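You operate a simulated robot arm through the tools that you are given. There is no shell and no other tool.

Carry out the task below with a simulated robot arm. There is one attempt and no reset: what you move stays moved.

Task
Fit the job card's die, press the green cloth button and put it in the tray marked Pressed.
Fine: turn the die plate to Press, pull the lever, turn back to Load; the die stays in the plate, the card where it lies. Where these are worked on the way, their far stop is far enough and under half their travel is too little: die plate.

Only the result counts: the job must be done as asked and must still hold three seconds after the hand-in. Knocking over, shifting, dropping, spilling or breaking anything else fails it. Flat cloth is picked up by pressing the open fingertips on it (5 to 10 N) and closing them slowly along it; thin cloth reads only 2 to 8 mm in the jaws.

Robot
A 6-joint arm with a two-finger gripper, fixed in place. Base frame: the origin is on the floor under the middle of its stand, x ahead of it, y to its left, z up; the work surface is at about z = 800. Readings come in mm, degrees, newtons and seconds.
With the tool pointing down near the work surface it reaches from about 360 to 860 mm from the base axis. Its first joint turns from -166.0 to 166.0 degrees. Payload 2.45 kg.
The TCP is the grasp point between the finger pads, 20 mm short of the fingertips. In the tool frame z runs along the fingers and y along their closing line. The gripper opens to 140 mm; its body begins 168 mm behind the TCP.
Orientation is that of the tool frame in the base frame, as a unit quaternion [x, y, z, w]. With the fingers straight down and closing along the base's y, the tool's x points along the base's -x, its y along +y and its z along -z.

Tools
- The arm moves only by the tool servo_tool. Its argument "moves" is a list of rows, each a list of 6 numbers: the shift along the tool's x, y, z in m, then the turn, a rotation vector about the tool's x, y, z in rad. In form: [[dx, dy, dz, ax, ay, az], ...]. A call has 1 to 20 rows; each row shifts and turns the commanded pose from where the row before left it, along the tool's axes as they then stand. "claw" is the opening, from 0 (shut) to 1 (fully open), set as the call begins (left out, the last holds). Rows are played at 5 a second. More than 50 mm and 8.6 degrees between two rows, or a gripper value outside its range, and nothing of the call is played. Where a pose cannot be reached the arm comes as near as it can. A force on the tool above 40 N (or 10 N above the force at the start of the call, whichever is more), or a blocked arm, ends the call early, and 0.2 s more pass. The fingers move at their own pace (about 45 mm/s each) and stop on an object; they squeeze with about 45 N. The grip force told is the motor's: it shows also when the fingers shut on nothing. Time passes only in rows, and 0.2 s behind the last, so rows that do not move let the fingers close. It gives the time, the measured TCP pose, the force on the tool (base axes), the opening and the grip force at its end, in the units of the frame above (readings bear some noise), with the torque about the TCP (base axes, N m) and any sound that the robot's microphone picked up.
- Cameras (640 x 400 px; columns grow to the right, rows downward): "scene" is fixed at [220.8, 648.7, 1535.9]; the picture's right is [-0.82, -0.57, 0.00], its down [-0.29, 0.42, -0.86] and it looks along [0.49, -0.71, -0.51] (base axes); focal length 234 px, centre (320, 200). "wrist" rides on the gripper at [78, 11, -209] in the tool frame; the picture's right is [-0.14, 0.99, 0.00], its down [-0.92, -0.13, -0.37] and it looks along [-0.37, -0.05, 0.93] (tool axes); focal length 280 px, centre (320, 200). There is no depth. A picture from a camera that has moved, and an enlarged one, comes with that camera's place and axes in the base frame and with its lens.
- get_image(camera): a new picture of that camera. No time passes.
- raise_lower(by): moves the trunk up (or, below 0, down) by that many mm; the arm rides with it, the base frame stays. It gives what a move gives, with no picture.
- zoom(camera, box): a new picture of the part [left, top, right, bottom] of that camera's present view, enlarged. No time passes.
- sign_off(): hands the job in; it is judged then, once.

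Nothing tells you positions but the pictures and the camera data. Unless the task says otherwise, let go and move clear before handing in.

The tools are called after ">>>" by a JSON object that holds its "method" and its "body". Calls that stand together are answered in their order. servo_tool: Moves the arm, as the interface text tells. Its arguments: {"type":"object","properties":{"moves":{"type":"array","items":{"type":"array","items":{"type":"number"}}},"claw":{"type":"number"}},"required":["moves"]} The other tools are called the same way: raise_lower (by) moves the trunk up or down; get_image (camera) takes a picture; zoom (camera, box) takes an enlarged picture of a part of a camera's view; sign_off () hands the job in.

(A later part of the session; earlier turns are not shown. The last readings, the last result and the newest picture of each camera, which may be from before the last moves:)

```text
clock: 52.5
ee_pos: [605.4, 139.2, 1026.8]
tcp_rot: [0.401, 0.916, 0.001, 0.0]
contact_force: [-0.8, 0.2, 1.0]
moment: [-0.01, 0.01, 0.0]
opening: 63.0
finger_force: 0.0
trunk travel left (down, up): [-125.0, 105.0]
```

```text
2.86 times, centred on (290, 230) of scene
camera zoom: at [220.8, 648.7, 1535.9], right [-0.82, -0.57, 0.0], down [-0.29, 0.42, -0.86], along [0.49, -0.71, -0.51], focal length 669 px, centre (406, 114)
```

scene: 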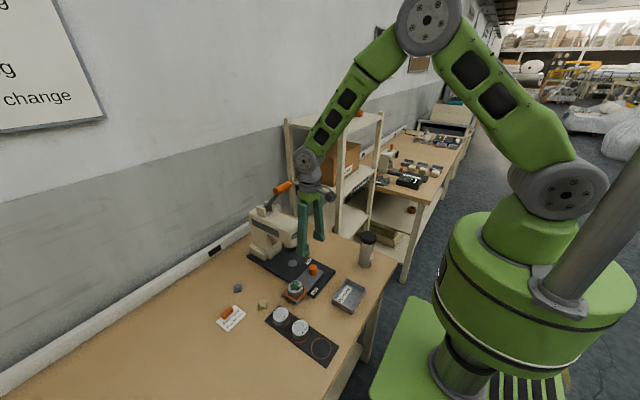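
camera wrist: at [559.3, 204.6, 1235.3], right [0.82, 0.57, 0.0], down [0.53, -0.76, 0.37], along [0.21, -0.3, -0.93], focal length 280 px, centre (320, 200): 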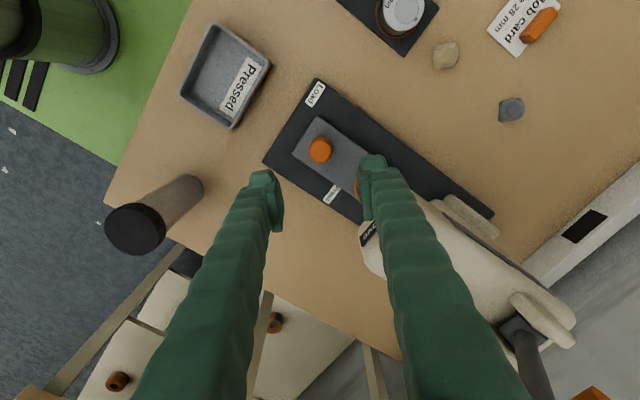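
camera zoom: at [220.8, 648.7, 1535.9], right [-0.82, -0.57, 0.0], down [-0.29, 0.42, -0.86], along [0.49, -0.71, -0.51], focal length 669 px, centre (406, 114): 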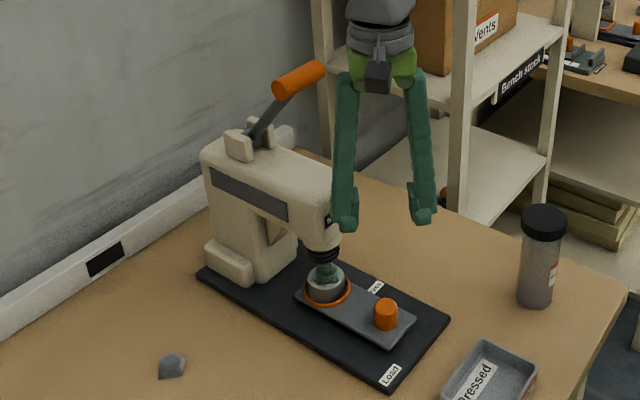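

The plate now sits at Press with the die and button under the ram. I'll move up and back with yaw zero to get a good view of the lever and its handle.

>>> {"method": "servo_tool", "body": {"moves": [[0, 0, -0.03, 0, 0, -0.1373], [0, 0, -0.03, 0, 0, -0.1373], [0, 0, -0.03, 0, 0, -0.1373], [0, 0, -0.03, 0, 0, -0.1373], [0, 0, -0.03, 0, 0, -0.1373], [0, 0, -0.03, 0, 0, -0.1373], [0.02, 0, -0.03, 0, 0, 0], [0.02, 0, -0.02, 0, 0, 0], [0, 0, 0, 0, 0, 0], [0, 0, 0, 0, 0, 0]]}}

>>> {"method": "get_image", "body": {"camera": "wrist"}}

>>> {"method": "zoom", "body": {"camera": "scene", "box": [240, 170, 310, 240]}}

```text
clock: 54.6
ee_pos: [564.5, 139.6, 1256.9]
tcp_rot: [-0.001, 1.0, 0.001, 0.002]
contact_force: [0.8, -0.5, -0.1]
moment: [-0.04, 0.01, 0.04]
opening: 63.0
finger_force: 0.1
trunk travel left (down, up): [-125.0, 105.0]
```

```text
taken
camera wrist: at [486.5, 150.3, 1463.7], right [0.14, 0.99, 0.0], down [0.92, -0.13, 0.37], along [0.37, -0.05, -0.93], focal length 280 px, centre (320, 200)
```

wrist: 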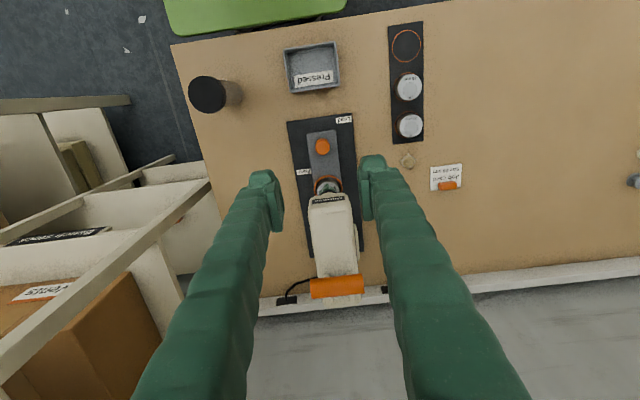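

```text
5.71 times, centred on (275, 205) of scene
camera zoom: at [220.8, 648.7, 1535.9], right [-0.82, -0.57, 0.0], down [-0.29, 0.42, -0.86], along [0.49, -0.71, -0.51], focal length 1338 px, centre (577, 171)
```

zoom: 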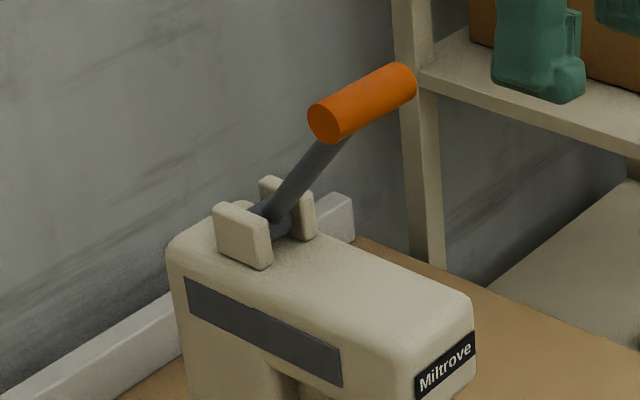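

I can see the lever: a T-bar handle whose arm goes to a pivot between two ears. I'll zoom in with the wrist camera to triangulate it.

>>> {"method": "zoom", "body": {"camera": "wrist", "box": [280, 160, 400, 310]}}

```text
2.67 times, centred on (340, 235) of wrist
camera zoom: at [486.5, 150.3, 1463.7], right [0.14, 0.99, 0.0], down [0.92, -0.13, 0.37], along [0.37, -0.05, -0.93], focal length 748 px, centre (267, 107)
```

zoom: 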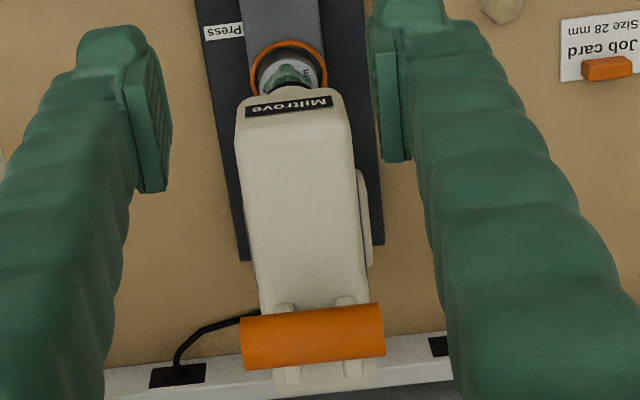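

The handle centre comes out at about (730, 139, 1163), spanning y 103–175, with the pivot near (819, 139, 1050). I'll yaw +90° so the fingers close along x, then move above the −y half of the handle, clear of the lever arm.

>>> {"method": "servo_tool", "body": {"moves": [[0, 0, 0, 0, 0, 0.131], [0, 0, 0, 0, 0, 0.131], [0, 0, 0, 0, 0, 0.131], [0, 0, 0, 0, 0, 0.131], [0, 0, 0, 0, 0, 0.131], [0, 0, 0, 0, 0, 0.131], [0, 0, 0, 0, 0, 0.131], [0, 0, 0, 0, 0, 0.131], [0, 0, 0, 0, 0, 0.131], [0, 0, 0, 0, 0, 0.131], [0, 0, 0, 0, 0, 0.131], [0, 0, 0, 0, 0, 0.13], [-0.005, 0.033, 0, 0, 0, 0], [-0.005, 0.033, 0, 0, 0, 0], [-0.005, 0.033, 0, 0, 0, 0], [-0.005, 0.033, 0, 0, 0, 0], [-0.005, 0.033, 0, 0, 0, 0], [0, 0, 0, 0, 0, 0], [0, 0, 0, 0, 0, 0]], "claw": 0.5}}

>>> {"method": "get_image", "body": {"camera": "wrist"}}

>>> {"method": "get_image", "body": {"camera": "scene"}}

```text
clock: 58.6
ee_pos: [730.1, 116.7, 1252.8]
tcp_rot: [0.707, 0.707, 0.0, 0.0]
contact_force: [0.0, -0.3, -0.4]
moment: [-0.01, -0.01, 0.01]
opening: 69.9
finger_force: 0.0
trunk travel left (down, up): [-125.0, 105.0]
```

```text
taken
camera wrist: at [741.8, 194.4, 1461.4], right [0.99, -0.14, 0.0], down [-0.13, -0.92, 0.37], along [-0.05, -0.36, -0.93], focal length 280 px, centre (320, 200)
```

wrist: 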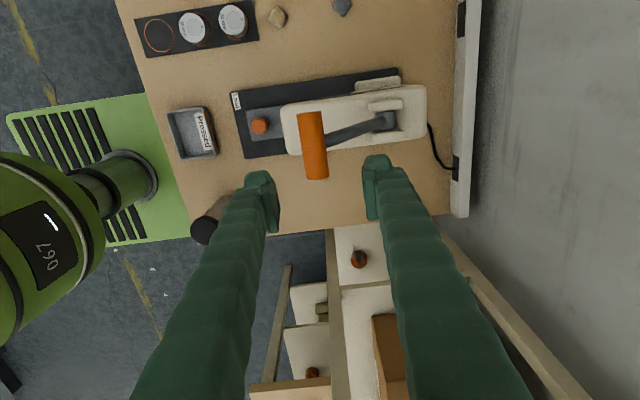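

```text
taken
```

scene: 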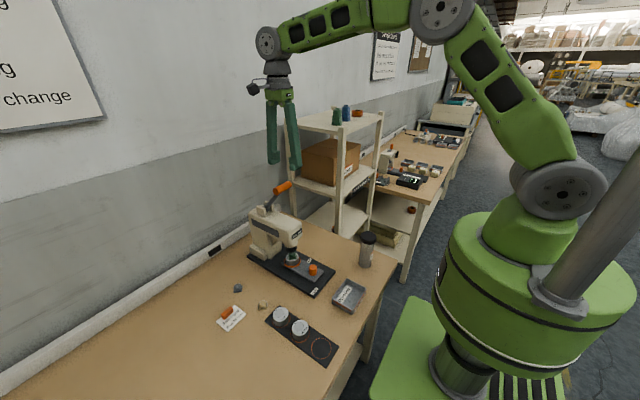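

I've reached a spot above the handle. I'll zoom in to verify its position and the lever geometry.

>>> {"method": "zoom", "body": {"camera": "wrist", "box": [230, 70, 440, 210]}}

>>> {"method": "zoom", "body": {"camera": "scene", "box": [240, 130, 320, 230]}}

```text
2.86 times, centred on (335, 140) of wrist
camera zoom: at [741.8, 194.4, 1461.4], right [0.99, -0.14, 0.0], down [-0.13, -0.92, 0.37], along [-0.05, -0.36, -0.93], focal length 801 px, centre (277, 371)
```

zoom: 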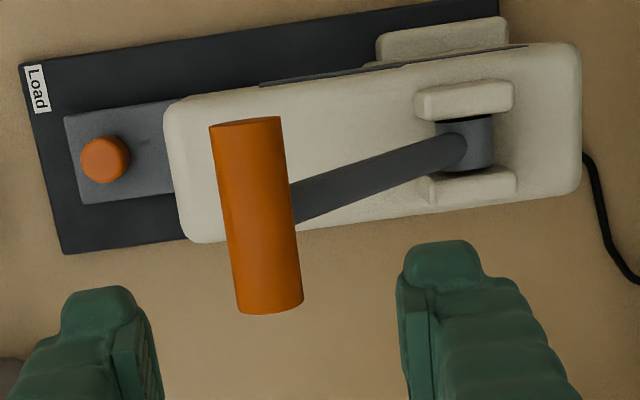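

```text
4.00 times, centred on (280, 180) of scene
camera zoom: at [220.8, 648.7, 1535.9], right [-0.82, -0.57, 0.0], down [-0.29, 0.42, -0.86], along [0.49, -0.71, -0.51], focal length 936 px, centre (480, 280)
```

zoom: 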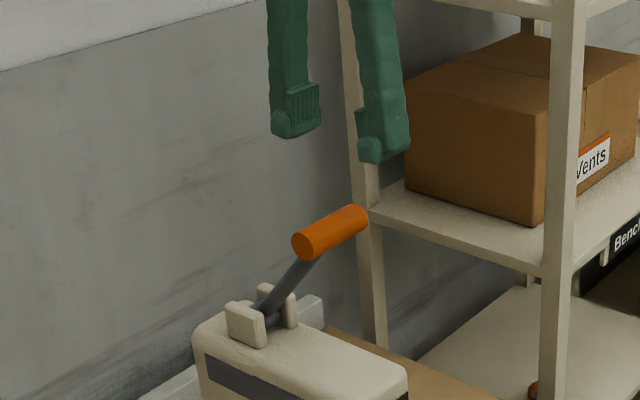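

The handle axis is near x 728, so I'm centred within 2 mm. I'll descend around the −y half of the bar.

>>> {"method": "servo_tool", "body": {"moves": [[-0.002, -0.0016, 0.02, 0, 0, 0], [0, 0, 0.025, 0, 0, 0], [0, 0, 0.02, 0, 0, 0], [0, 0, 0, 0, 0, 0], [0, 0, 0, 0, 0, 0]]}}

>>> {"method": "zoom", "body": {"camera": "wrist", "box": [230, 90, 440, 240]}}

>>> {"method": "zoom", "body": {"camera": "scene", "box": [240, 150, 310, 230]}}

```text
clock: 59.9
ee_pos: [728.4, 113.1, 1189.3]
tcp_rot: [0.707, 0.707, 0.001, 0.0]
contact_force: [-0.1, -0.2, 0.0]
moment: [0.03, 0.01, -0.02]
opening: 70.1
finger_force: 0.1
trunk travel left (down, up): [-125.0, 105.0]
```

```text
2.67 times, centred on (335, 165) of wrist
camera zoom: at [738.8, 191.1, 1397.4], right [0.99, -0.14, 0.0], down [-0.13, -0.92, 0.37], along [-0.05, -0.36, -0.93], focal length 748 px, centre (280, 293)
```

zoom: 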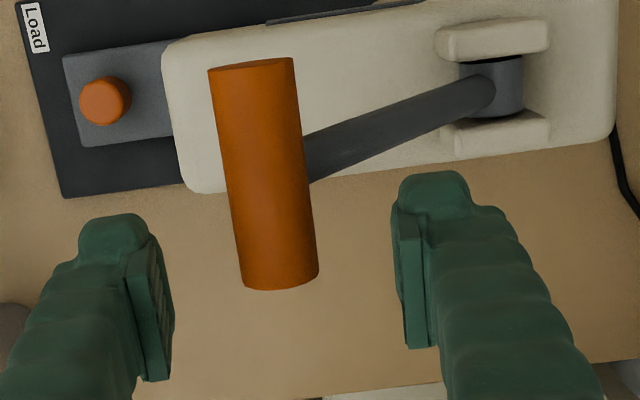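

```text
5.00 times, centred on (275, 190) of scene
camera zoom: at [220.8, 648.7, 1535.9], right [-0.82, -0.57, 0.0], down [-0.29, 0.42, -0.86], along [0.49, -0.71, -0.51], focal length 1171 px, centre (545, 250)
```

zoom: 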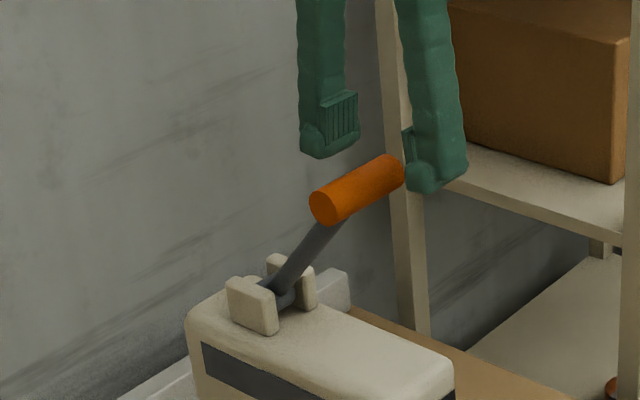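

The fingertip bulb on the camera side could touch the lever arm at this spot. I'll switch to the +y half of the handle at y≈163, where the bulb faces away from the arm.

>>> {"method": "servo_tool", "body": {"moves": [[0, 0, -0.015, 0, 0, 0], [0.025, 0, 0, 0, 0, 0], [0.0248, 0, 0, 0, 0, 0], [0, 0, 0, 0, 0, 0], [0, 0, 0.015, 0, 0, 0], [0, 0, 0, 0, 0, 0], [0, 0, 0, 0, 0, 0]]}}

>>> {"method": "zoom", "body": {"camera": "wrist", "box": [230, 110, 440, 280]}}

>>> {"method": "zoom", "body": {"camera": "scene", "box": [240, 150, 310, 230]}}

```text
clock: 61.5
ee_pos: [728.8, 163.2, 1189.0]
tcp_rot: [0.707, 0.707, 0.002, 0.0]
contact_force: [0.8, -0.9, 0.4]
moment: [-0.02, -0.03, 0.0]
opening: 69.9
finger_force: 0.1
trunk travel left (down, up): [-125.0, 105.0]
```

```text
2.35 times, centred on (335, 195) of wrist
camera zoom: at [739.7, 241.1, 1397.4], right [0.99, -0.14, 0.0], down [-0.13, -0.92, 0.37], along [-0.05, -0.36, -0.93], focal length 660 px, centre (285, 212)
```

zoom: 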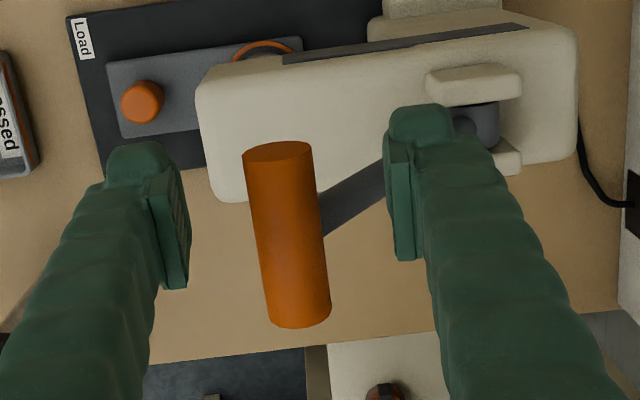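

```text
5.00 times, centred on (275, 190) of scene
camera zoom: at [220.8, 648.7, 1535.9], right [-0.82, -0.57, 0.0], down [-0.29, 0.42, -0.86], along [0.49, -0.71, -0.51], focal length 1171 px, centre (545, 250)
```

zoom: 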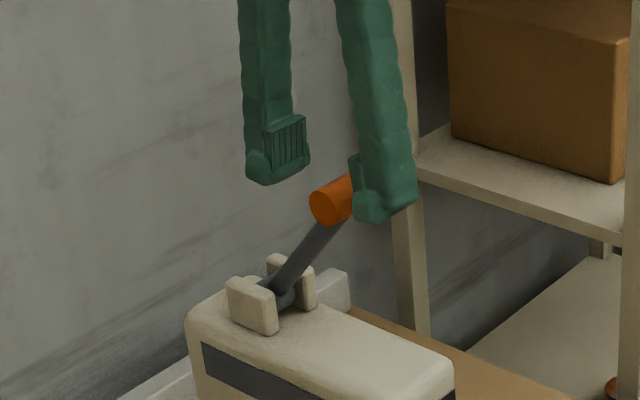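

The bar's +y half lies between the fingers. I'll lower 20 mm and close on it.

>>> {"method": "servo_tool", "body": {"moves": [[0, 0, 0.01, 0, 0, 0], [0, 0, 0.011, 0, 0, 0], [0, 0, 0, 0, 0, 0], [0, 0, 0, 0, 0, 0]]}}

>>> {"method": "servo_tool", "body": {"moves": [[0, 0, 0, 0, 0, 0], [0, 0, 0, 0, 0, 0], [0, 0, 0, 0, 0, 0], [0, 0, 0, 0, 0, 0]], "claw": 0.1}}

>>> {"method": "zoom", "body": {"camera": "scene", "box": [240, 150, 310, 230]}}

>>> {"method": "zoom", "body": {"camera": "wrist", "box": [230, 110, 440, 280]}}

```text
clock: 62.5
ee_pos: [729.3, 162.8, 1168.3]
tcp_rot: [0.707, 0.707, 0.001, 0.001]
contact_force: [-0.5, -0.4, 0.8]
moment: [-0.02, -0.02, -0.01]
opening: 70.0
finger_force: 0.1
trunk travel left (down, up): [-125.0, 105.0]
```

```text
clock: 63.5
ee_pos: [728.5, 162.2, 1168.8]
tcp_rot: [0.707, 0.707, 0.0, 0.0]
contact_force: [-4.5, 0.4, -1.1]
moment: [-0.02, -0.56, 0.62]
opening: 24.0
finger_force: 32.3
trunk travel left (down, up): [-125.0, 105.0]
```

```text
5.00 times, centred on (275, 190) of scene
camera zoom: at [220.8, 648.7, 1535.9], right [-0.82, -0.57, 0.0], down [-0.29, 0.42, -0.86], along [0.49, -0.71, -0.51], focal length 1171 px, centre (545, 250)
```

zoom: 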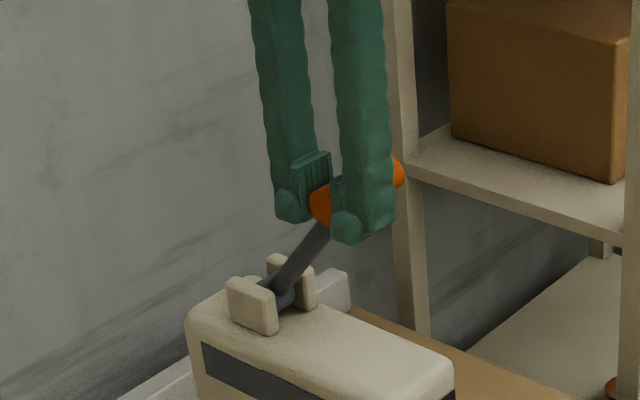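

```text
2.35 times, centred on (335, 195) of wrist
camera zoom: at [739.0, 240.9, 1376.6], right [0.99, -0.14, 0.0], down [-0.13, -0.92, 0.37], along [-0.05, -0.36, -0.93], focal length 660 px, centre (285, 212)
```

zoom: 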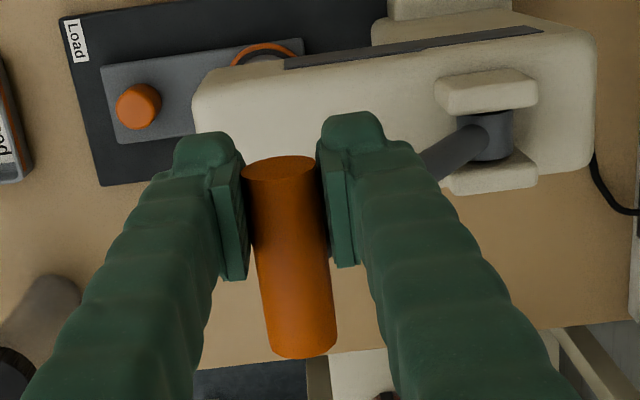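

The handle is gripped. I'll pull it along an arc about the pivot (towards −x and down), starting with a small step to see the force.

>>> {"method": "servo_tool", "body": {"moves": [[0, -0.0048, 0.0044, 0, 0, 0], [0, -0.0049, 0.0044, 0, 0, 0], [0, 0, 0, 0, 0, 0]], "claw": 0.05}}

>>> {"method": "zoom", "body": {"camera": "scene", "box": [240, 150, 310, 230]}}

```text
clock: 64.2
ee_pos: [719.6, 163.8, 1161.1]
tcp_rot: [0.707, 0.708, 0.002, 0.001]
contact_force: [6.9, 7.2, 16.1]
moment: [-0.52, -2.31, 1.23]
opening: 23.8
finger_force: 45.1
trunk travel left (down, up): [-125.0, 105.0]
```

```text
5.00 times, centred on (275, 190) of scene
camera zoom: at [220.8, 648.7, 1535.9], right [-0.82, -0.57, 0.0], down [-0.29, 0.42, -0.86], along [0.49, -0.71, -0.51], focal length 1171 px, centre (545, 250)
```

zoom: 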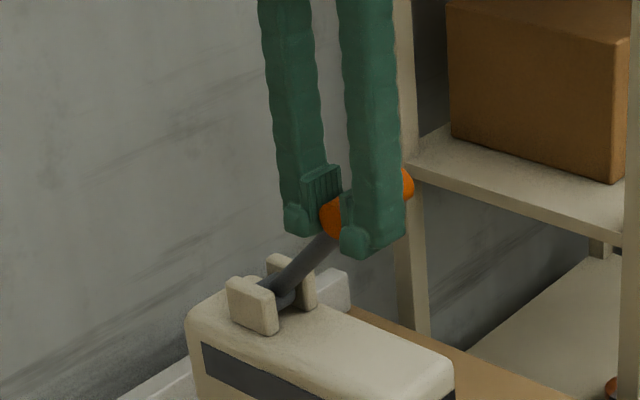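

The lever is moving with moderate force. I'll continue along the arc.

>>> {"method": "servo_tool", "body": {"moves": [[0, -0.0046, 0.005, 0, 0, 0], [0, -0.0046, 0.0051, 0, 0, 0], [0, -0.0041, 0.0053, 0, 0, 0], [0, -0.0041, 0.0054, 0, 0, 0], [0, 0, 0, 0, 0, 0]]}}

>>> {"method": "zoom", "body": {"camera": "scene", "box": [240, 150, 310, 230]}}

```text
clock: 65.5
ee_pos: [700.7, 166.6, 1139.6]
tcp_rot: [0.707, 0.707, 0.001, 0.0]
contact_force: [5.4, 27.4, 12.1]
moment: [0.11, -1.57, 1.32]
opening: 22.5
finger_force: 44.8
trunk travel left (down, up): [-125.0, 105.0]
```

```text
5.00 times, centred on (275, 190) of scene
camera zoom: at [220.8, 648.7, 1535.9], right [-0.82, -0.57, 0.0], down [-0.29, 0.42, -0.86], along [0.49, -0.71, -0.51], focal length 1171 px, centre (545, 250)
```

zoom: 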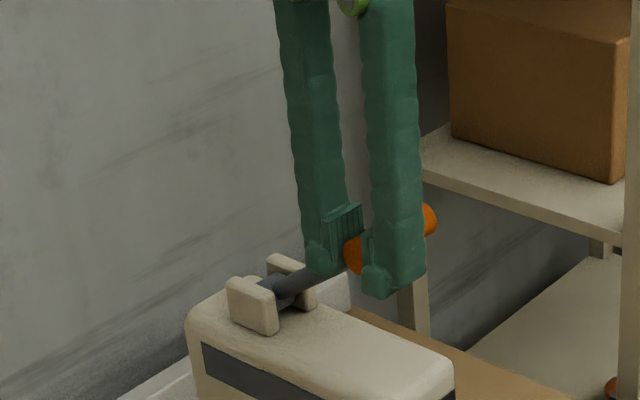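

A sideways force of 27 N is building, probably a finger rubbing the lever arm. I'll ease 3 mm in +y and keep following the arc.

>>> {"method": "servo_tool", "body": {"moves": [[0.003, 0, 0, 0, 0, 0], [0, -0.0036, 0.0057, 0, 0, 0], [0, -0.0036, 0.0058, 0, 0, 0], [0, 0, 0, 0, 0, 0]]}}

>>> {"method": "zoom", "body": {"camera": "scene", "box": [240, 150, 310, 230]}}

>>> {"method": "zoom", "body": {"camera": "wrist", "box": [230, 110, 440, 280]}}

```text
clock: 66.5
ee_pos: [692.8, 167.1, 1127.2]
tcp_rot: [0.707, 0.707, -0.001, 0.0]
contact_force: [1.9, 21.5, 11.5]
moment: [0.03, -1.28, 1.2]
opening: 22.2
finger_force: 44.6
trunk travel left (down, up): [-125.0, 105.0]
```

```text
5.00 times, centred on (275, 190) of scene
camera zoom: at [220.8, 648.7, 1535.9], right [-0.82, -0.57, 0.0], down [-0.29, 0.42, -0.86], along [0.49, -0.71, -0.51], focal length 1171 px, centre (545, 250)
```

zoom: 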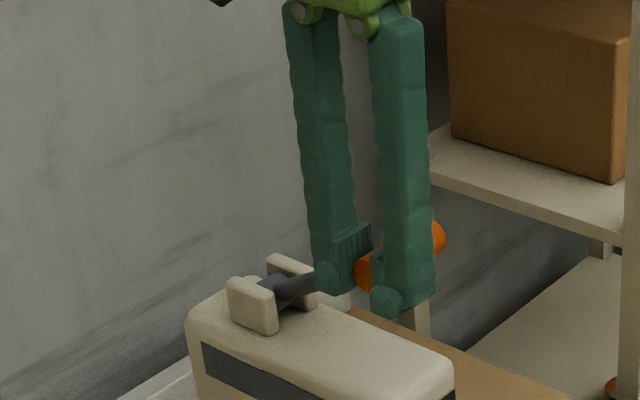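

```text
2.35 times, centred on (335, 195) of wrist
camera zoom: at [703.7, 246.1, 1335.1], right [0.99, -0.14, 0.0], down [-0.13, -0.92, 0.37], along [-0.05, -0.37, -0.93], focal length 660 px, centre (285, 212)
```

zoom: 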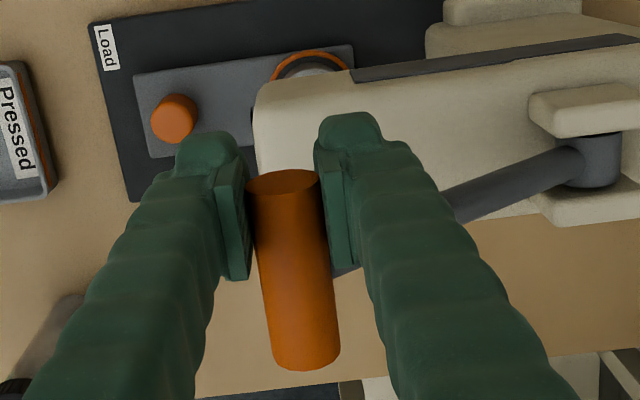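

>>> {"method": "servo_tool", "body": {"moves": [[0.002, 0, 0, 0, 0, 0], [0, -0.0031, 0.006, 0, 0, 0], [0, -0.0031, 0.0061, 0, 0, 0], [0, -0.0026, 0.0062, 0, 0, 0], [0, -0.0026, 0.0063, 0, 0, 0], [0, 0, 0, 0, 0, 0]]}}

>>> {"method": "zoom", "body": {"camera": "scene", "box": [240, 170, 320, 270]}}

```text
clock: 67.8
ee_pos: [681.1, 168.6, 1102.1]
tcp_rot: [0.708, 0.707, -0.002, 0.0]
contact_force: [-6.1, 6.7, 7.2]
moment: [-0.06, -0.19, 0.34]
opening: 21.6
finger_force: 45.5
trunk travel left (down, up): [-125.0, 105.0]
```

```text
4.00 times, centred on (280, 220) of scene
camera zoom: at [220.8, 648.7, 1535.9], right [-0.82, -0.57, 0.0], down [-0.29, 0.42, -0.86], along [0.49, -0.71, -0.51], focal length 936 px, centre (480, 120)
```

zoom: 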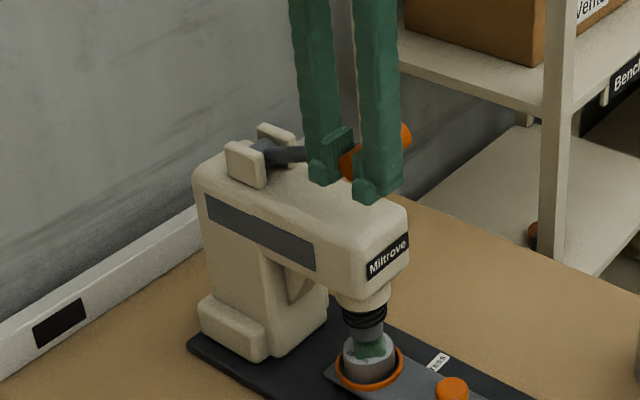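

The ram is coming down onto the button. I'll keep pulling.

>>> {"method": "servo_tool", "body": {"moves": [[0, -0.002, 0.0064, 0, 0, 0], [0, -0.0021, 0.0065, 0, 0, 0], [0, -0.0014, 0.0066, 0, 0, 0], [0, -0.0014, 0.0066, 0, 0, 0], [0, 0, 0, 0, 0, 0]]}}

>>> {"method": "zoom", "body": {"camera": "scene", "box": [240, 170, 320, 270]}}

```text
clock: 69.0
ee_pos: [673.9, 168.8, 1078.1]
tcp_rot: [0.707, 0.707, 0.001, 0.0]
contact_force: [-8.0, 2.6, 6.8]
moment: [-0.02, -0.28, -0.12]
opening: 21.5
finger_force: 44.8
trunk travel left (down, up): [-125.0, 105.0]
```

```text
4.00 times, centred on (280, 220) of scene
camera zoom: at [220.8, 648.7, 1535.9], right [-0.82, -0.57, 0.0], down [-0.29, 0.42, -0.86], along [0.49, -0.71, -0.51], focal length 936 px, centre (480, 120)
```

zoom: 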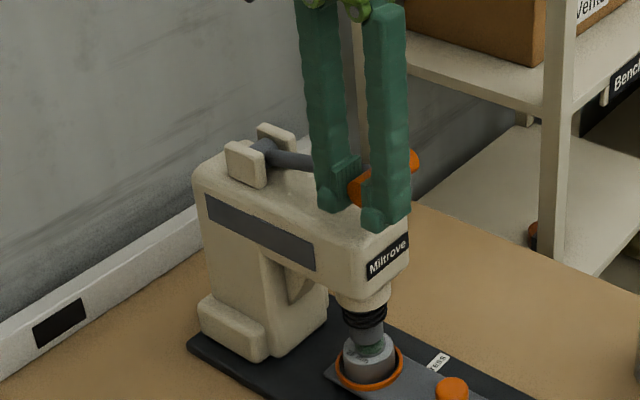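

>>> {"method": "servo_tool", "body": {"moves": [[0, -0.0008, 0.0066, 0, 0, 0], [0, -0.0008, 0.0066, 0, 0, 0], [0, -0.0003, 0.0066, 0, 0, 0], [0, 0, 0, 0, 0, 0]]}}

>>> {"method": "zoom", "body": {"camera": "scene", "box": [240, 170, 320, 270]}}

```text
clock: 69.8
ee_pos: [673.4, 168.4, 1069.6]
tcp_rot: [0.707, 0.707, 0.002, 0.002]
contact_force: [-15.1, -0.3, 24.9]
moment: [-0.22, 0.87, -0.12]
opening: 21.7
finger_force: 44.9
trunk travel left (down, up): [-125.0, 105.0]
stopped in row 3: the force on the tool passed its limit at 47 N (the readings are from after the stop); the commanded pose is now the measured one
```

```text
4.00 times, centred on (280, 220) of scene
camera zoom: at [220.8, 648.7, 1535.9], right [-0.82, -0.57, 0.0], down [-0.29, 0.42, -0.86], along [0.49, -0.71, -0.51], focal length 936 px, centre (480, 120)
```

zoom: 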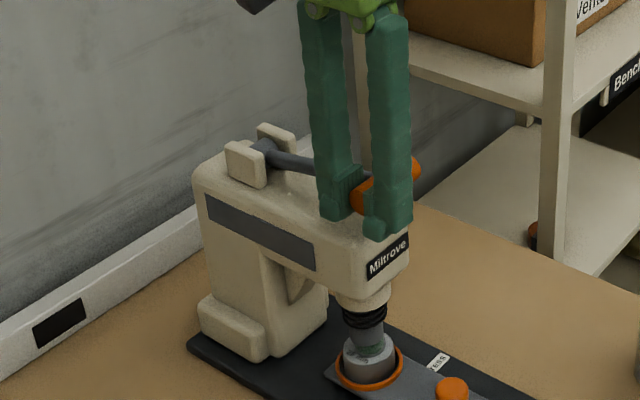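

The force reached 47 N: either the ram is pressing the button or the lever is at its stop. I'll look at the ram up close.

>>> {"method": "zoom", "body": {"camera": "scene", "box": [315, 235, 350, 270]}}

>>> {"method": "zoom", "body": {"camera": "scene", "box": [285, 195, 345, 225]}}

>>> {"method": "get_image", "body": {"camera": "wrist"}}

```text
11.43 times, centred on (332, 252) of scene
camera zoom: at [220.8, 648.7, 1535.9], right [-0.82, -0.57, 0.0], down [-0.29, 0.42, -0.86], along [0.49, -0.71, -0.51], focal length 2676 px, centre (177, -400)
```

zoom: 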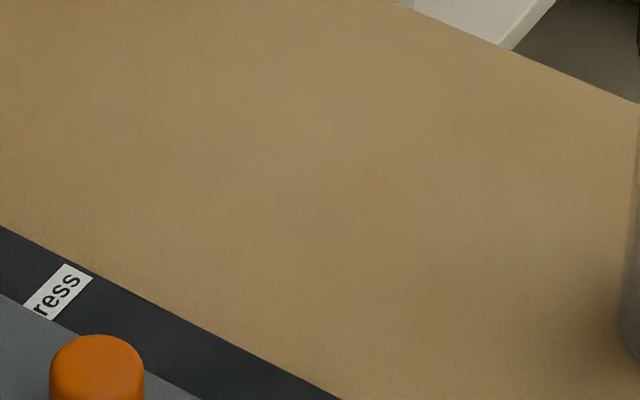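

```text
10.67 times, centred on (315, 210) of scene
camera zoom: at [220.8, 648.7, 1535.9], right [-0.82, -0.57, 0.0], down [-0.29, 0.42, -0.86], along [0.49, -0.71, -0.51], focal length 2497 px, centre (373, 93)
```

zoom: 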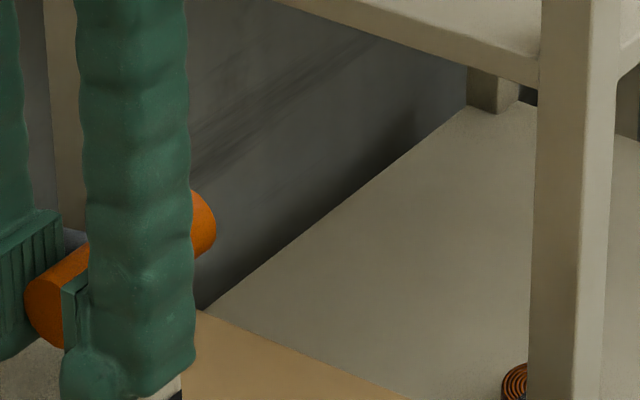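

```text
taken
camera wrist: at [682.6, 246.3, 1276.8], right [0.99, -0.14, 0.0], down [-0.13, -0.92, 0.37], along [-0.05, -0.36, -0.93], focal length 280 px, centre (320, 200)
```

wrist: 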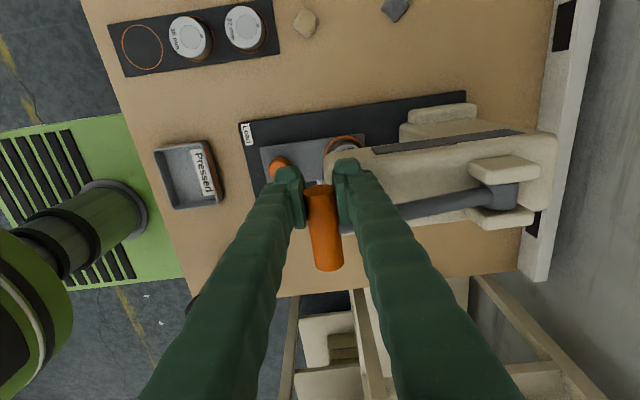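

>>> {"method": "zoom", "body": {"camera": "scene", "box": [272, 235, 312, 275]}}

>>> {"method": "zoom", "body": {"camera": "scene", "box": [255, 195, 315, 235]}}

```text
10.00 times, centred on (292, 255) of scene
camera zoom: at [220.8, 648.7, 1535.9], right [-0.82, -0.57, 0.0], down [-0.29, 0.42, -0.86], along [0.49, -0.71, -0.51], focal length 2341 px, centre (600, -350)
```

zoom: 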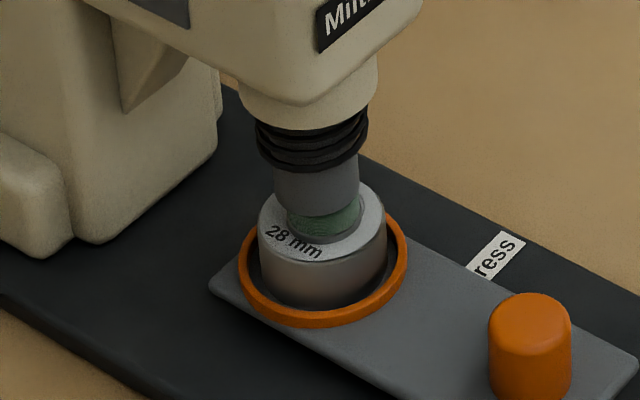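

```text
10.00 times, centred on (285, 215) of scene
camera zoom: at [220.8, 648.7, 1535.9], right [-0.82, -0.57, 0.0], down [-0.29, 0.42, -0.86], along [0.49, -0.71, -0.51], focal length 2341 px, centre (670, 50)
```

zoom: 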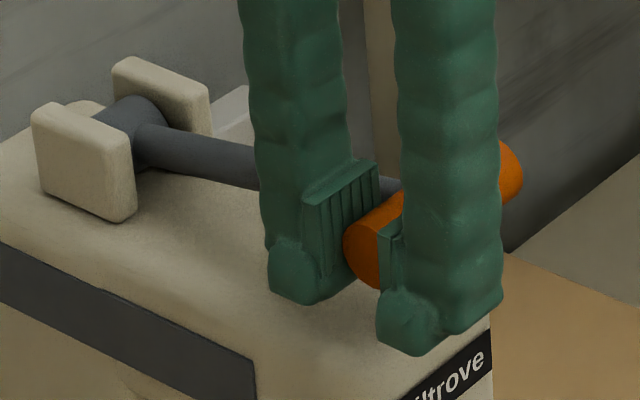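

The cloth skirt has vanished under the ram, so the button looks pressed. I'll push a couple of millimetres more to confirm the lever is at its stop.

>>> {"method": "servo_tool", "body": {"moves": [[0, 0, 0.002, 0, 0, 0], [0, 0, 0.002, 0, 0, 0], [0, 0, 0, 0, 0, 0]]}}

>>> {"method": "zoom", "body": {"camera": "scene", "box": [272, 235, 312, 275]}}

>>> {"method": "zoom", "body": {"camera": "scene", "box": [255, 195, 315, 235]}}

```text
clock: 70.1
ee_pos: [672.5, 169.4, 1068.2]
tcp_rot: [0.707, 0.707, 0.002, 0.001]
contact_force: [-13.4, -2.5, 22.4]
moment: [-0.21, 0.89, -0.18]
opening: 21.5
finger_force: 45.4
trunk travel left (down, up): [-125.0, 105.0]
stopped in row 1: the force on the tool passed its limit at 42 N (the readings are from after the stop); the commanded pose is now the measured one
```

```text
10.00 times, centred on (292, 255) of scene
camera zoom: at [220.8, 648.7, 1535.9], right [-0.82, -0.57, 0.0], down [-0.29, 0.42, -0.86], along [0.49, -0.71, -0.51], focal length 2341 px, centre (600, -350)
```

zoom: 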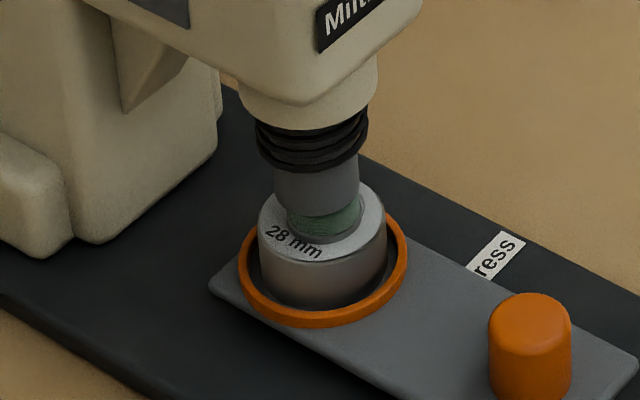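

```text
10.00 times, centred on (285, 215) of scene
camera zoom: at [220.8, 648.7, 1535.9], right [-0.82, -0.57, 0.0], down [-0.29, 0.42, -0.86], along [0.49, -0.71, -0.51], focal length 2341 px, centre (670, 50)
```

zoom: 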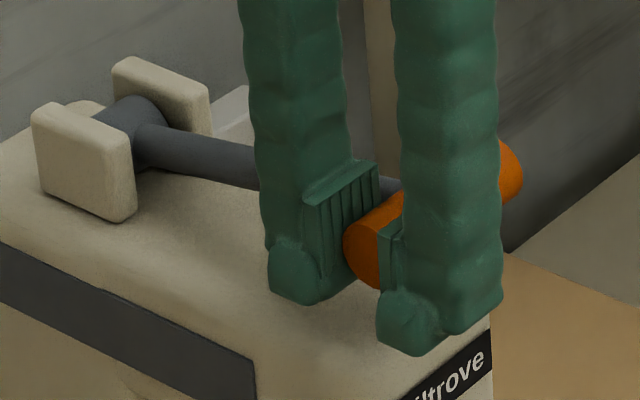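

The lever is firmly at its end and the button is crimped. Now I'll return the lever up along the same arc, keeping hold of it so it can't snap back.

>>> {"method": "servo_tool", "body": {"moves": [[0, 0.0004, -0.003, 0, 0, 0], [0, 0.001, -0.006, 0, 0, 0], [0, 0.0014, -0.0066, 0, 0, 0], [0, 0.0015, -0.0066, 0, 0, 0], [0, 0.002, -0.0065, 0, 0, 0], [0, 0.0021, -0.0065, 0, 0, 0], [0, 0, 0, 0, 0, 0]]}}

>>> {"method": "zoom", "body": {"camera": "scene", "box": [230, 170, 320, 280]}}

```text
clock: 71.7
ee_pos: [681.9, 168.7, 1103.3]
tcp_rot: [0.707, 0.707, 0.003, 0.001]
contact_force: [-16.6, -2.2, 8.0]
moment: [-0.18, 0.41, 0.08]
opening: 21.6
finger_force: 45.4
trunk travel left (down, up): [-125.0, 105.0]
```

```text
3.64 times, centred on (275, 225) of scene
camera zoom: at [220.8, 648.7, 1535.9], right [-0.82, -0.57, 0.0], down [-0.29, 0.42, -0.86], along [0.49, -0.71, -0.51], focal length 851 px, centre (484, 109)
```

zoom: 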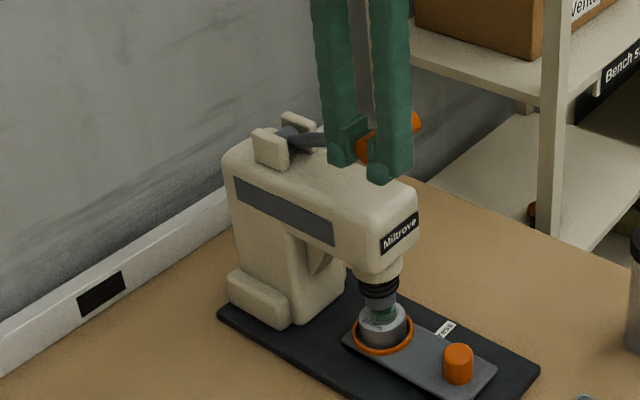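

>>> {"method": "servo_tool", "body": {"moves": [[0, 0.001, -0.006, 0, 0, 0], [0, 0.0022, -0.0065, 0, 0, 0], [0, 0.003, -0.0061, 0, 0, 0], [0, 0.0031, -0.006, 0, 0, 0], [0, 0.0036, -0.0058, 0, 0, 0], [0, 0.0037, -0.0057, 0, 0, 0], [0, 0, 0, 0, 0, 0]]}}

>>> {"method": "zoom", "body": {"camera": "scene", "box": [230, 150, 320, 280]}}

```text
clock: 73.3
ee_pos: [700.4, 168.4, 1138.3]
tcp_rot: [0.707, 0.707, 0.003, 0.002]
contact_force: [-3.1, 2.6, 0.6]
moment: [-0.02, 0.49, -0.04]
opening: 21.7
finger_force: 45.0
trunk travel left (down, up): [-125.0, 105.0]
```

```text
3.08 times, centred on (275, 215) of scene
camera zoom: at [220.8, 648.7, 1535.9], right [-0.82, -0.57, 0.0], down [-0.29, 0.42, -0.86], along [0.49, -0.71, -0.51], focal length 720 px, centre (458, 154)
```

zoom: 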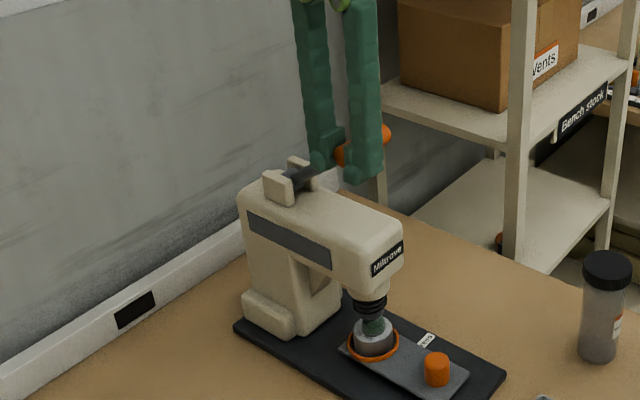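

>>> {"method": "servo_tool", "body": {"moves": [[0, 0.0041, -0.0054, 0, 0, 0], [0, 0.0041, -0.0053, 0, 0, 0], [0, 0.0046, -0.0051, 0, 0, 0], [0, 0.0046, -0.005, 0, 0, 0], [0, 0.0048, -0.0044, 0, 0, 0], [0, 0.0045, -0.004, 0, 0, 0], [0, 0, 0, 0, 0, 0]]}}

>>> {"method": "zoom", "body": {"camera": "scene", "box": [230, 150, 320, 280]}}

```text
clock: 74.9
ee_pos: [726.6, 168.6, 1165.8]
tcp_rot: [0.707, 0.708, 0.002, 0.001]
contact_force: [-2.1, -0.4, -1.2]
moment: [-0.11, 0.66, 0.0]
opening: 21.7
finger_force: 45.0
trunk travel left (down, up): [-125.0, 105.0]
```

```text
3.08 times, centred on (275, 215) of scene
camera zoom: at [220.8, 648.7, 1535.9], right [-0.82, -0.57, 0.0], down [-0.29, 0.42, -0.86], along [0.49, -0.71, -0.51], focal length 720 px, centre (458, 154)
```

zoom: 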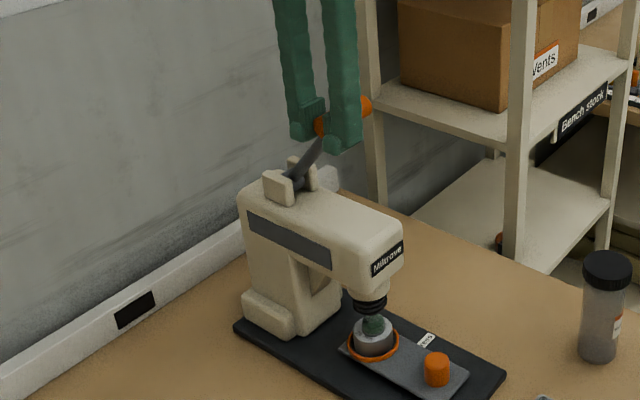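

The lever is back at the top and the ram has risen. I'll make a tiny final nudge to its rest stop, release, then look at the button.

>>> {"method": "servo_tool", "body": {"moves": [[0, 0.0015, -0.002, 0, 0, 0], [0, 0, 0, 0, 0, 0]]}}

>>> {"method": "servo_tool", "body": {"moves": [[0, 0, 0, 0, 0, 0], [0, 0, 0, 0, 0, 0], [0, 0, 0, 0, 0, 0], [0, 0, 0, 0, 0, 0]], "claw": 0.5}}

>>> {"method": "zoom", "body": {"camera": "scene", "box": [230, 150, 320, 280]}}

>>> {"method": "zoom", "body": {"camera": "scene", "box": [272, 235, 312, 275]}}

```text
clock: 75.5
ee_pos: [727.2, 168.1, 1166.0]
tcp_rot: [0.707, 0.707, 0.001, -0.001]
contact_force: [-7.0, -3.3, -20.9]
moment: [0.11, -0.01, -0.12]
opening: 21.6
finger_force: 45.2
trunk travel left (down, up): [-125.0, 105.0]
```

```text
clock: 76.5
ee_pos: [727.9, 169.3, 1169.4]
tcp_rot: [0.707, 0.707, 0.003, 0.002]
contact_force: [0.0, -0.1, 0.1]
moment: [0.01, 0.01, 0.02]
opening: 70.0
finger_force: 0.1
trunk travel left (down, up): [-125.0, 105.0]
```

```text
3.08 times, centred on (275, 215) of scene
camera zoom: at [220.8, 648.7, 1535.9], right [-0.82, -0.57, 0.0], down [-0.29, 0.42, -0.86], along [0.49, -0.71, -0.51], focal length 720 px, centre (458, 154)
```

zoom: 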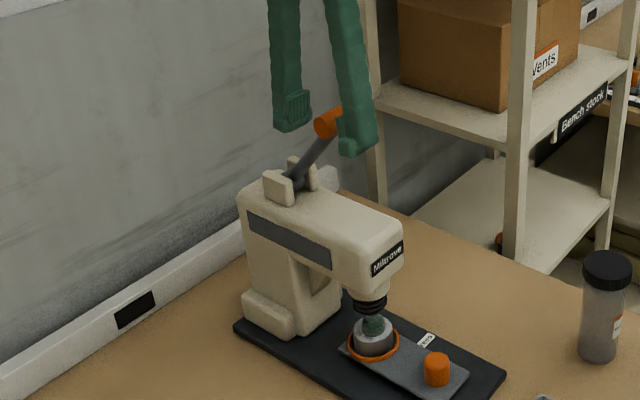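

```text
10.00 times, centred on (292, 255) of scene
camera zoom: at [220.8, 648.7, 1535.9], right [-0.82, -0.57, 0.0], down [-0.29, 0.42, -0.86], along [0.49, -0.71, -0.51], focal length 2341 px, centre (600, -350)
```

zoom: 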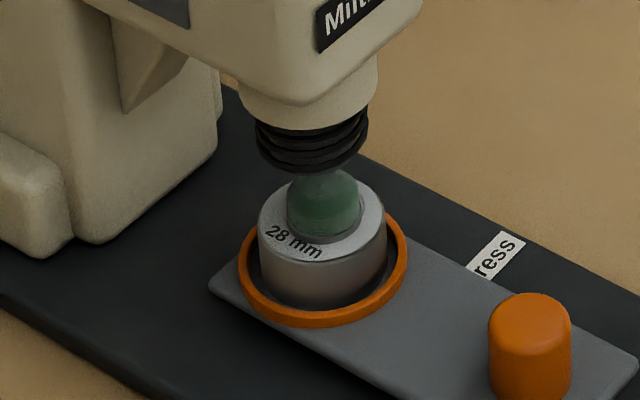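

The button now looks smooth and domed, so it's pressed, and the lever stays up. I'll retreat upward, return over the knob at +45° yaw and prepare to turn the plate back to Load.

>>> {"method": "servo_tool", "body": {"moves": [[0, 0, -0.02, 0, 0, 0], [0, 0, -0.03, 0, 0, 0], [0, 0, -0.03, 0, 0, 0], [-0.0099, -0.041, 0, 0, 0, 0], [-0.0099, -0.041, 0, 0, 0, 0], [-0.0099, -0.041, 0, 0, 0, 0], [0, 0, 0, 0, 0, -0.131], [0, 0, 0, 0, 0, -0.131], [0, 0, 0, 0, 0, -0.131], [0, 0, 0, 0, 0, -0.131], [0, 0, 0, 0, 0, -0.131], [0, 0, 0, 0, 0, -0.131], [0, 0, 0, 0, 0, 0], [0, 0, 0, 0, 0, 0]], "claw": 0.45}}

>>> {"method": "servo_tool", "body": {"moves": [[0, 0, 0.045, 0, 0, 0], [0, 0, 0.045, 0, 0, 0], [0, 0, 0.045, 0, 0, 0], [0, 0, 0.045, 0, 0, 0], [0, 0, 0.045, 0, 0, 0], [0, 0, 0.045, 0, 0, 0], [0, 0, 0.04, 0, 0, 0], [0, 0, 0, 0, 0, 0], [0, 0, 0, 0, 0, 0]]}}

>>> {"method": "get_image", "body": {"camera": "wrist"}}

>>> {"method": "zoom", "body": {"camera": "wrist", "box": [250, 120, 390, 220]}}

```text
clock: 79.5
ee_pos: [605.8, 139.6, 1247.6]
tcp_rot: [0.381, 0.924, 0.002, 0.001]
contact_force: [0.0, 0.6, -0.9]
moment: [-0.02, 0.01, -0.02]
opening: 62.9
finger_force: 0.2
trunk travel left (down, up): [-125.0, 105.0]
```

```text
clock: 81.5
ee_pos: [608.3, 140.7, 937.7]
tcp_rot: [0.382, 0.924, 0.002, 0.002]
contact_force: [0.0, -0.4, 0.6]
moment: [0.01, -0.02, 0.0]
opening: 63.1
finger_force: 0.0
trunk travel left (down, up): [-125.0, 105.0]
```

```text
taken
camera wrist: at [559.3, 202.1, 1146.5], right [0.8, 0.6, 0.01], down [0.56, -0.74, 0.37], along [0.23, -0.29, -0.93], focal length 280 px, centre (320, 200)
```

wrist: 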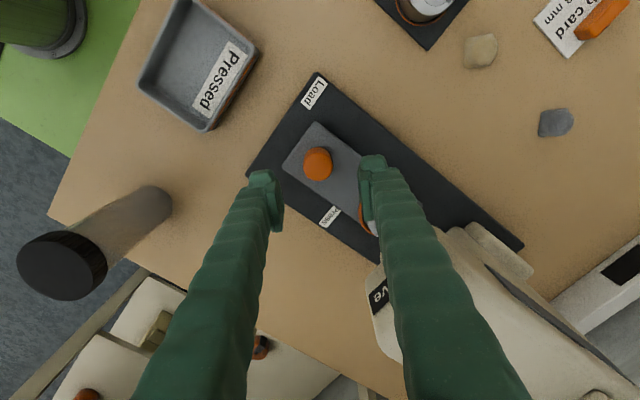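

```text
4.00 times, centred on (320, 170) of wrist
camera zoom: at [559.3, 202.1, 1146.5], right [0.8, 0.6, 0.01], down [0.56, -0.74, 0.37], along [0.23, -0.29, -0.93], focal length 1122 px, centre (320, 320)
```

zoom: 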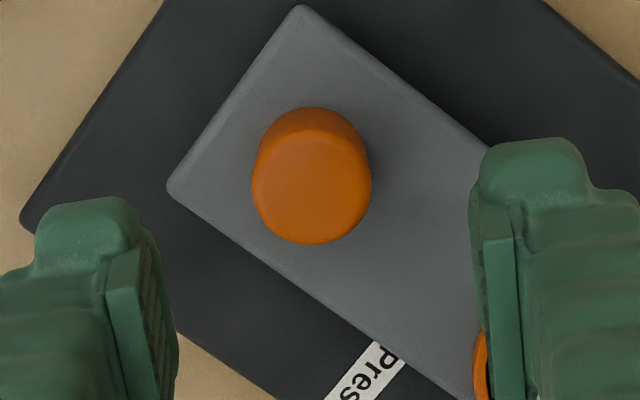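

The knob is about 2 mm off along the closing line. I'll correct, descend around it and grip.

>>> {"method": "servo_tool", "body": {"moves": [[0.0012, -0.002, 0.025, 0, 0, 0], [0, 0, 0.025, 0, 0, 0], [0, 0, 0.02, 0, 0, 0], [0, 0, 0.0115, 0, 0, 0], [0, 0, 0, 0, 0, 0], [0, 0, 0, 0, 0, 0]]}}

>>> {"method": "zoom", "body": {"camera": "wrist", "box": [250, 120, 390, 220]}}

```text
clock: 82.9
ee_pos: [604.9, 139.3, 858.0]
tcp_rot: [0.382, 0.924, 0.002, 0.002]
contact_force: [1.0, 0.2, -0.4]
moment: [-0.01, -0.01, 0.01]
opening: 63.1
finger_force: 0.0
trunk travel left (down, up): [-125.0, 105.0]
```

```text
4.00 times, centred on (320, 170) of wrist
camera zoom: at [556.2, 201.9, 1065.0], right [0.8, 0.6, 0.01], down [0.56, -0.74, 0.37], along [0.23, -0.29, -0.93], focal length 1122 px, centre (320, 320)
```

zoom: 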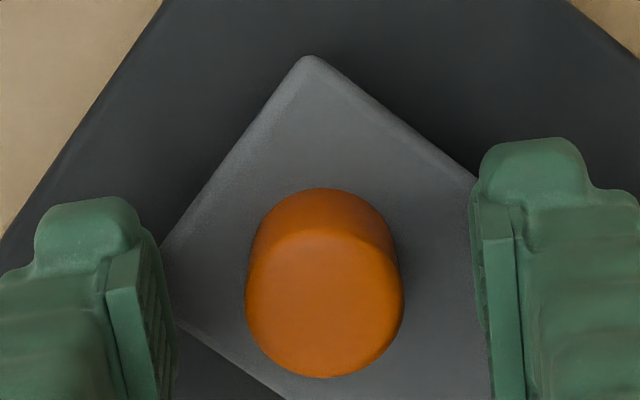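

>>> {"method": "servo_tool", "body": {"moves": [[0, 0, 0.0025, 0, 0, 0], [0, 0, 0, 0, 0, 0]]}}

>>> {"method": "servo_tool", "body": {"moves": [[0, 0, 0, 0, 0, 0], [0, 0, 0, 0, 0, 0], [0, 0, 0, 0, 0, 0], [0, 0, 0, 0, 0, 0]], "claw": 0.1}}

```text
clock: 83.5
ee_pos: [604.6, 139.0, 854.3]
tcp_rot: [0.382, 0.924, 0.001, 0.001]
contact_force: [-0.5, 0.1, -0.7]
moment: [-0.01, 0.0, -0.01]
opening: 63.1
finger_force: 0.0
trunk travel left (down, up): [-125.0, 105.0]
```

```text
clock: 84.5
ee_pos: [604.6, 139.1, 853.9]
tcp_rot: [0.381, 0.924, 0.002, 0.001]
contact_force: [3.9, 5.3, -0.3]
moment: [0.07, -0.06, 0.04]
opening: 30.5
finger_force: 43.2
trunk travel left (down, up): [-125.0, 105.0]
```

The knob is gripped. I'm twisting counter-clockwise, back towards Load.

>>> {"method": "servo_tool", "body": {"moves": [[0, 0, 0, 0, 0, -0.05], [0, 0, 0, 0, 0, -0.06], [0, 0, 0, 0, 0, -0.07], [0, 0, 0, 0, 0, -0.07], [0, 0, 0, 0, 0, -0.07], [0, 0, 0, 0, 0, -0.07], [0, 0, 0, 0, 0, -0.07], [0, 0, 0, 0, 0, 0]]}}

>>> {"method": "zoom", "body": {"camera": "scene", "box": [250, 210, 350, 310]}}

```text
clock: 86.3
ee_pos: [605.2, 139.6, 855.3]
tcp_rot: [0.162, 0.987, 0.001, 0.002]
contact_force: [9.8, 6.7, -3.3]
moment: [0.12, 0.07, 0.0]
opening: 30.3
finger_force: 45.5
trunk travel left (down, up): [-125.0, 105.0]
```

```text
4.00 times, centred on (300, 260) of scene
camera zoom: at [220.8, 648.7, 1535.9], right [-0.82, -0.57, 0.0], down [-0.29, 0.42, -0.86], along [0.49, -0.71, -0.51], focal length 936 px, centre (400, -40)
```

zoom: 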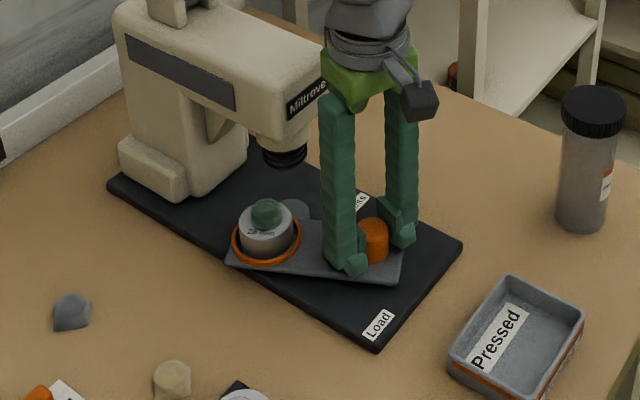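

The plate is turning back and the button rides along. I'll continue.

>>> {"method": "servo_tool", "body": {"moves": [[-0.0004, 0.0004, 0, 0, 0, -0.05], [0, 0, 0, 0, 0, -0.07], [0, 0, 0, 0, 0, -0.07], [0, 0, 0, 0, 0, -0.07], [0, 0, 0, 0, 0, -0.07], [0, 0, 0, 0, 0, -0.07], [0, 0, 0, 0, 0, -0.07], [0, 0, 0, 0, 0, -0.07], [0, 0, 0, 0, 0, -0.07], [0, 0, 0, 0, 0, 0]]}}

>>> {"method": "zoom", "body": {"camera": "scene", "box": [250, 210, 350, 310]}}

```text
clock: 88.5
ee_pos: [606.9, 140.3, 853.1]
tcp_rot: [-0.143, 0.99, 0.001, 0.003]
contact_force: [3.8, 10.5, 16.0]
moment: [0.14, -0.13, 0.0]
opening: 30.4
finger_force: 45.2
trunk travel left (down, up): [-125.0, 105.0]
```

```text
4.00 times, centred on (300, 260) of scene
camera zoom: at [220.8, 648.7, 1535.9], right [-0.82, -0.57, 0.0], down [-0.29, 0.42, -0.86], along [0.49, -0.71, -0.51], focal length 936 px, centre (400, -40)
```

zoom: 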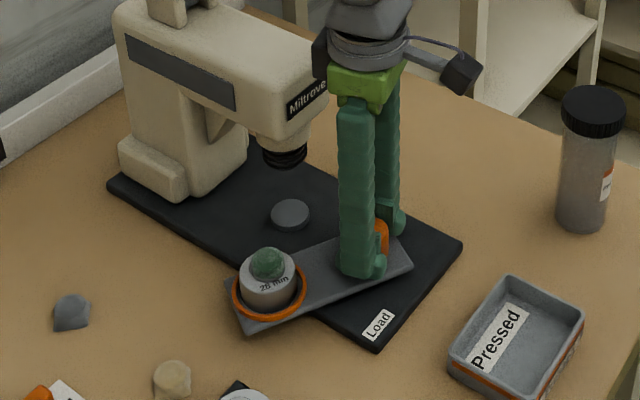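

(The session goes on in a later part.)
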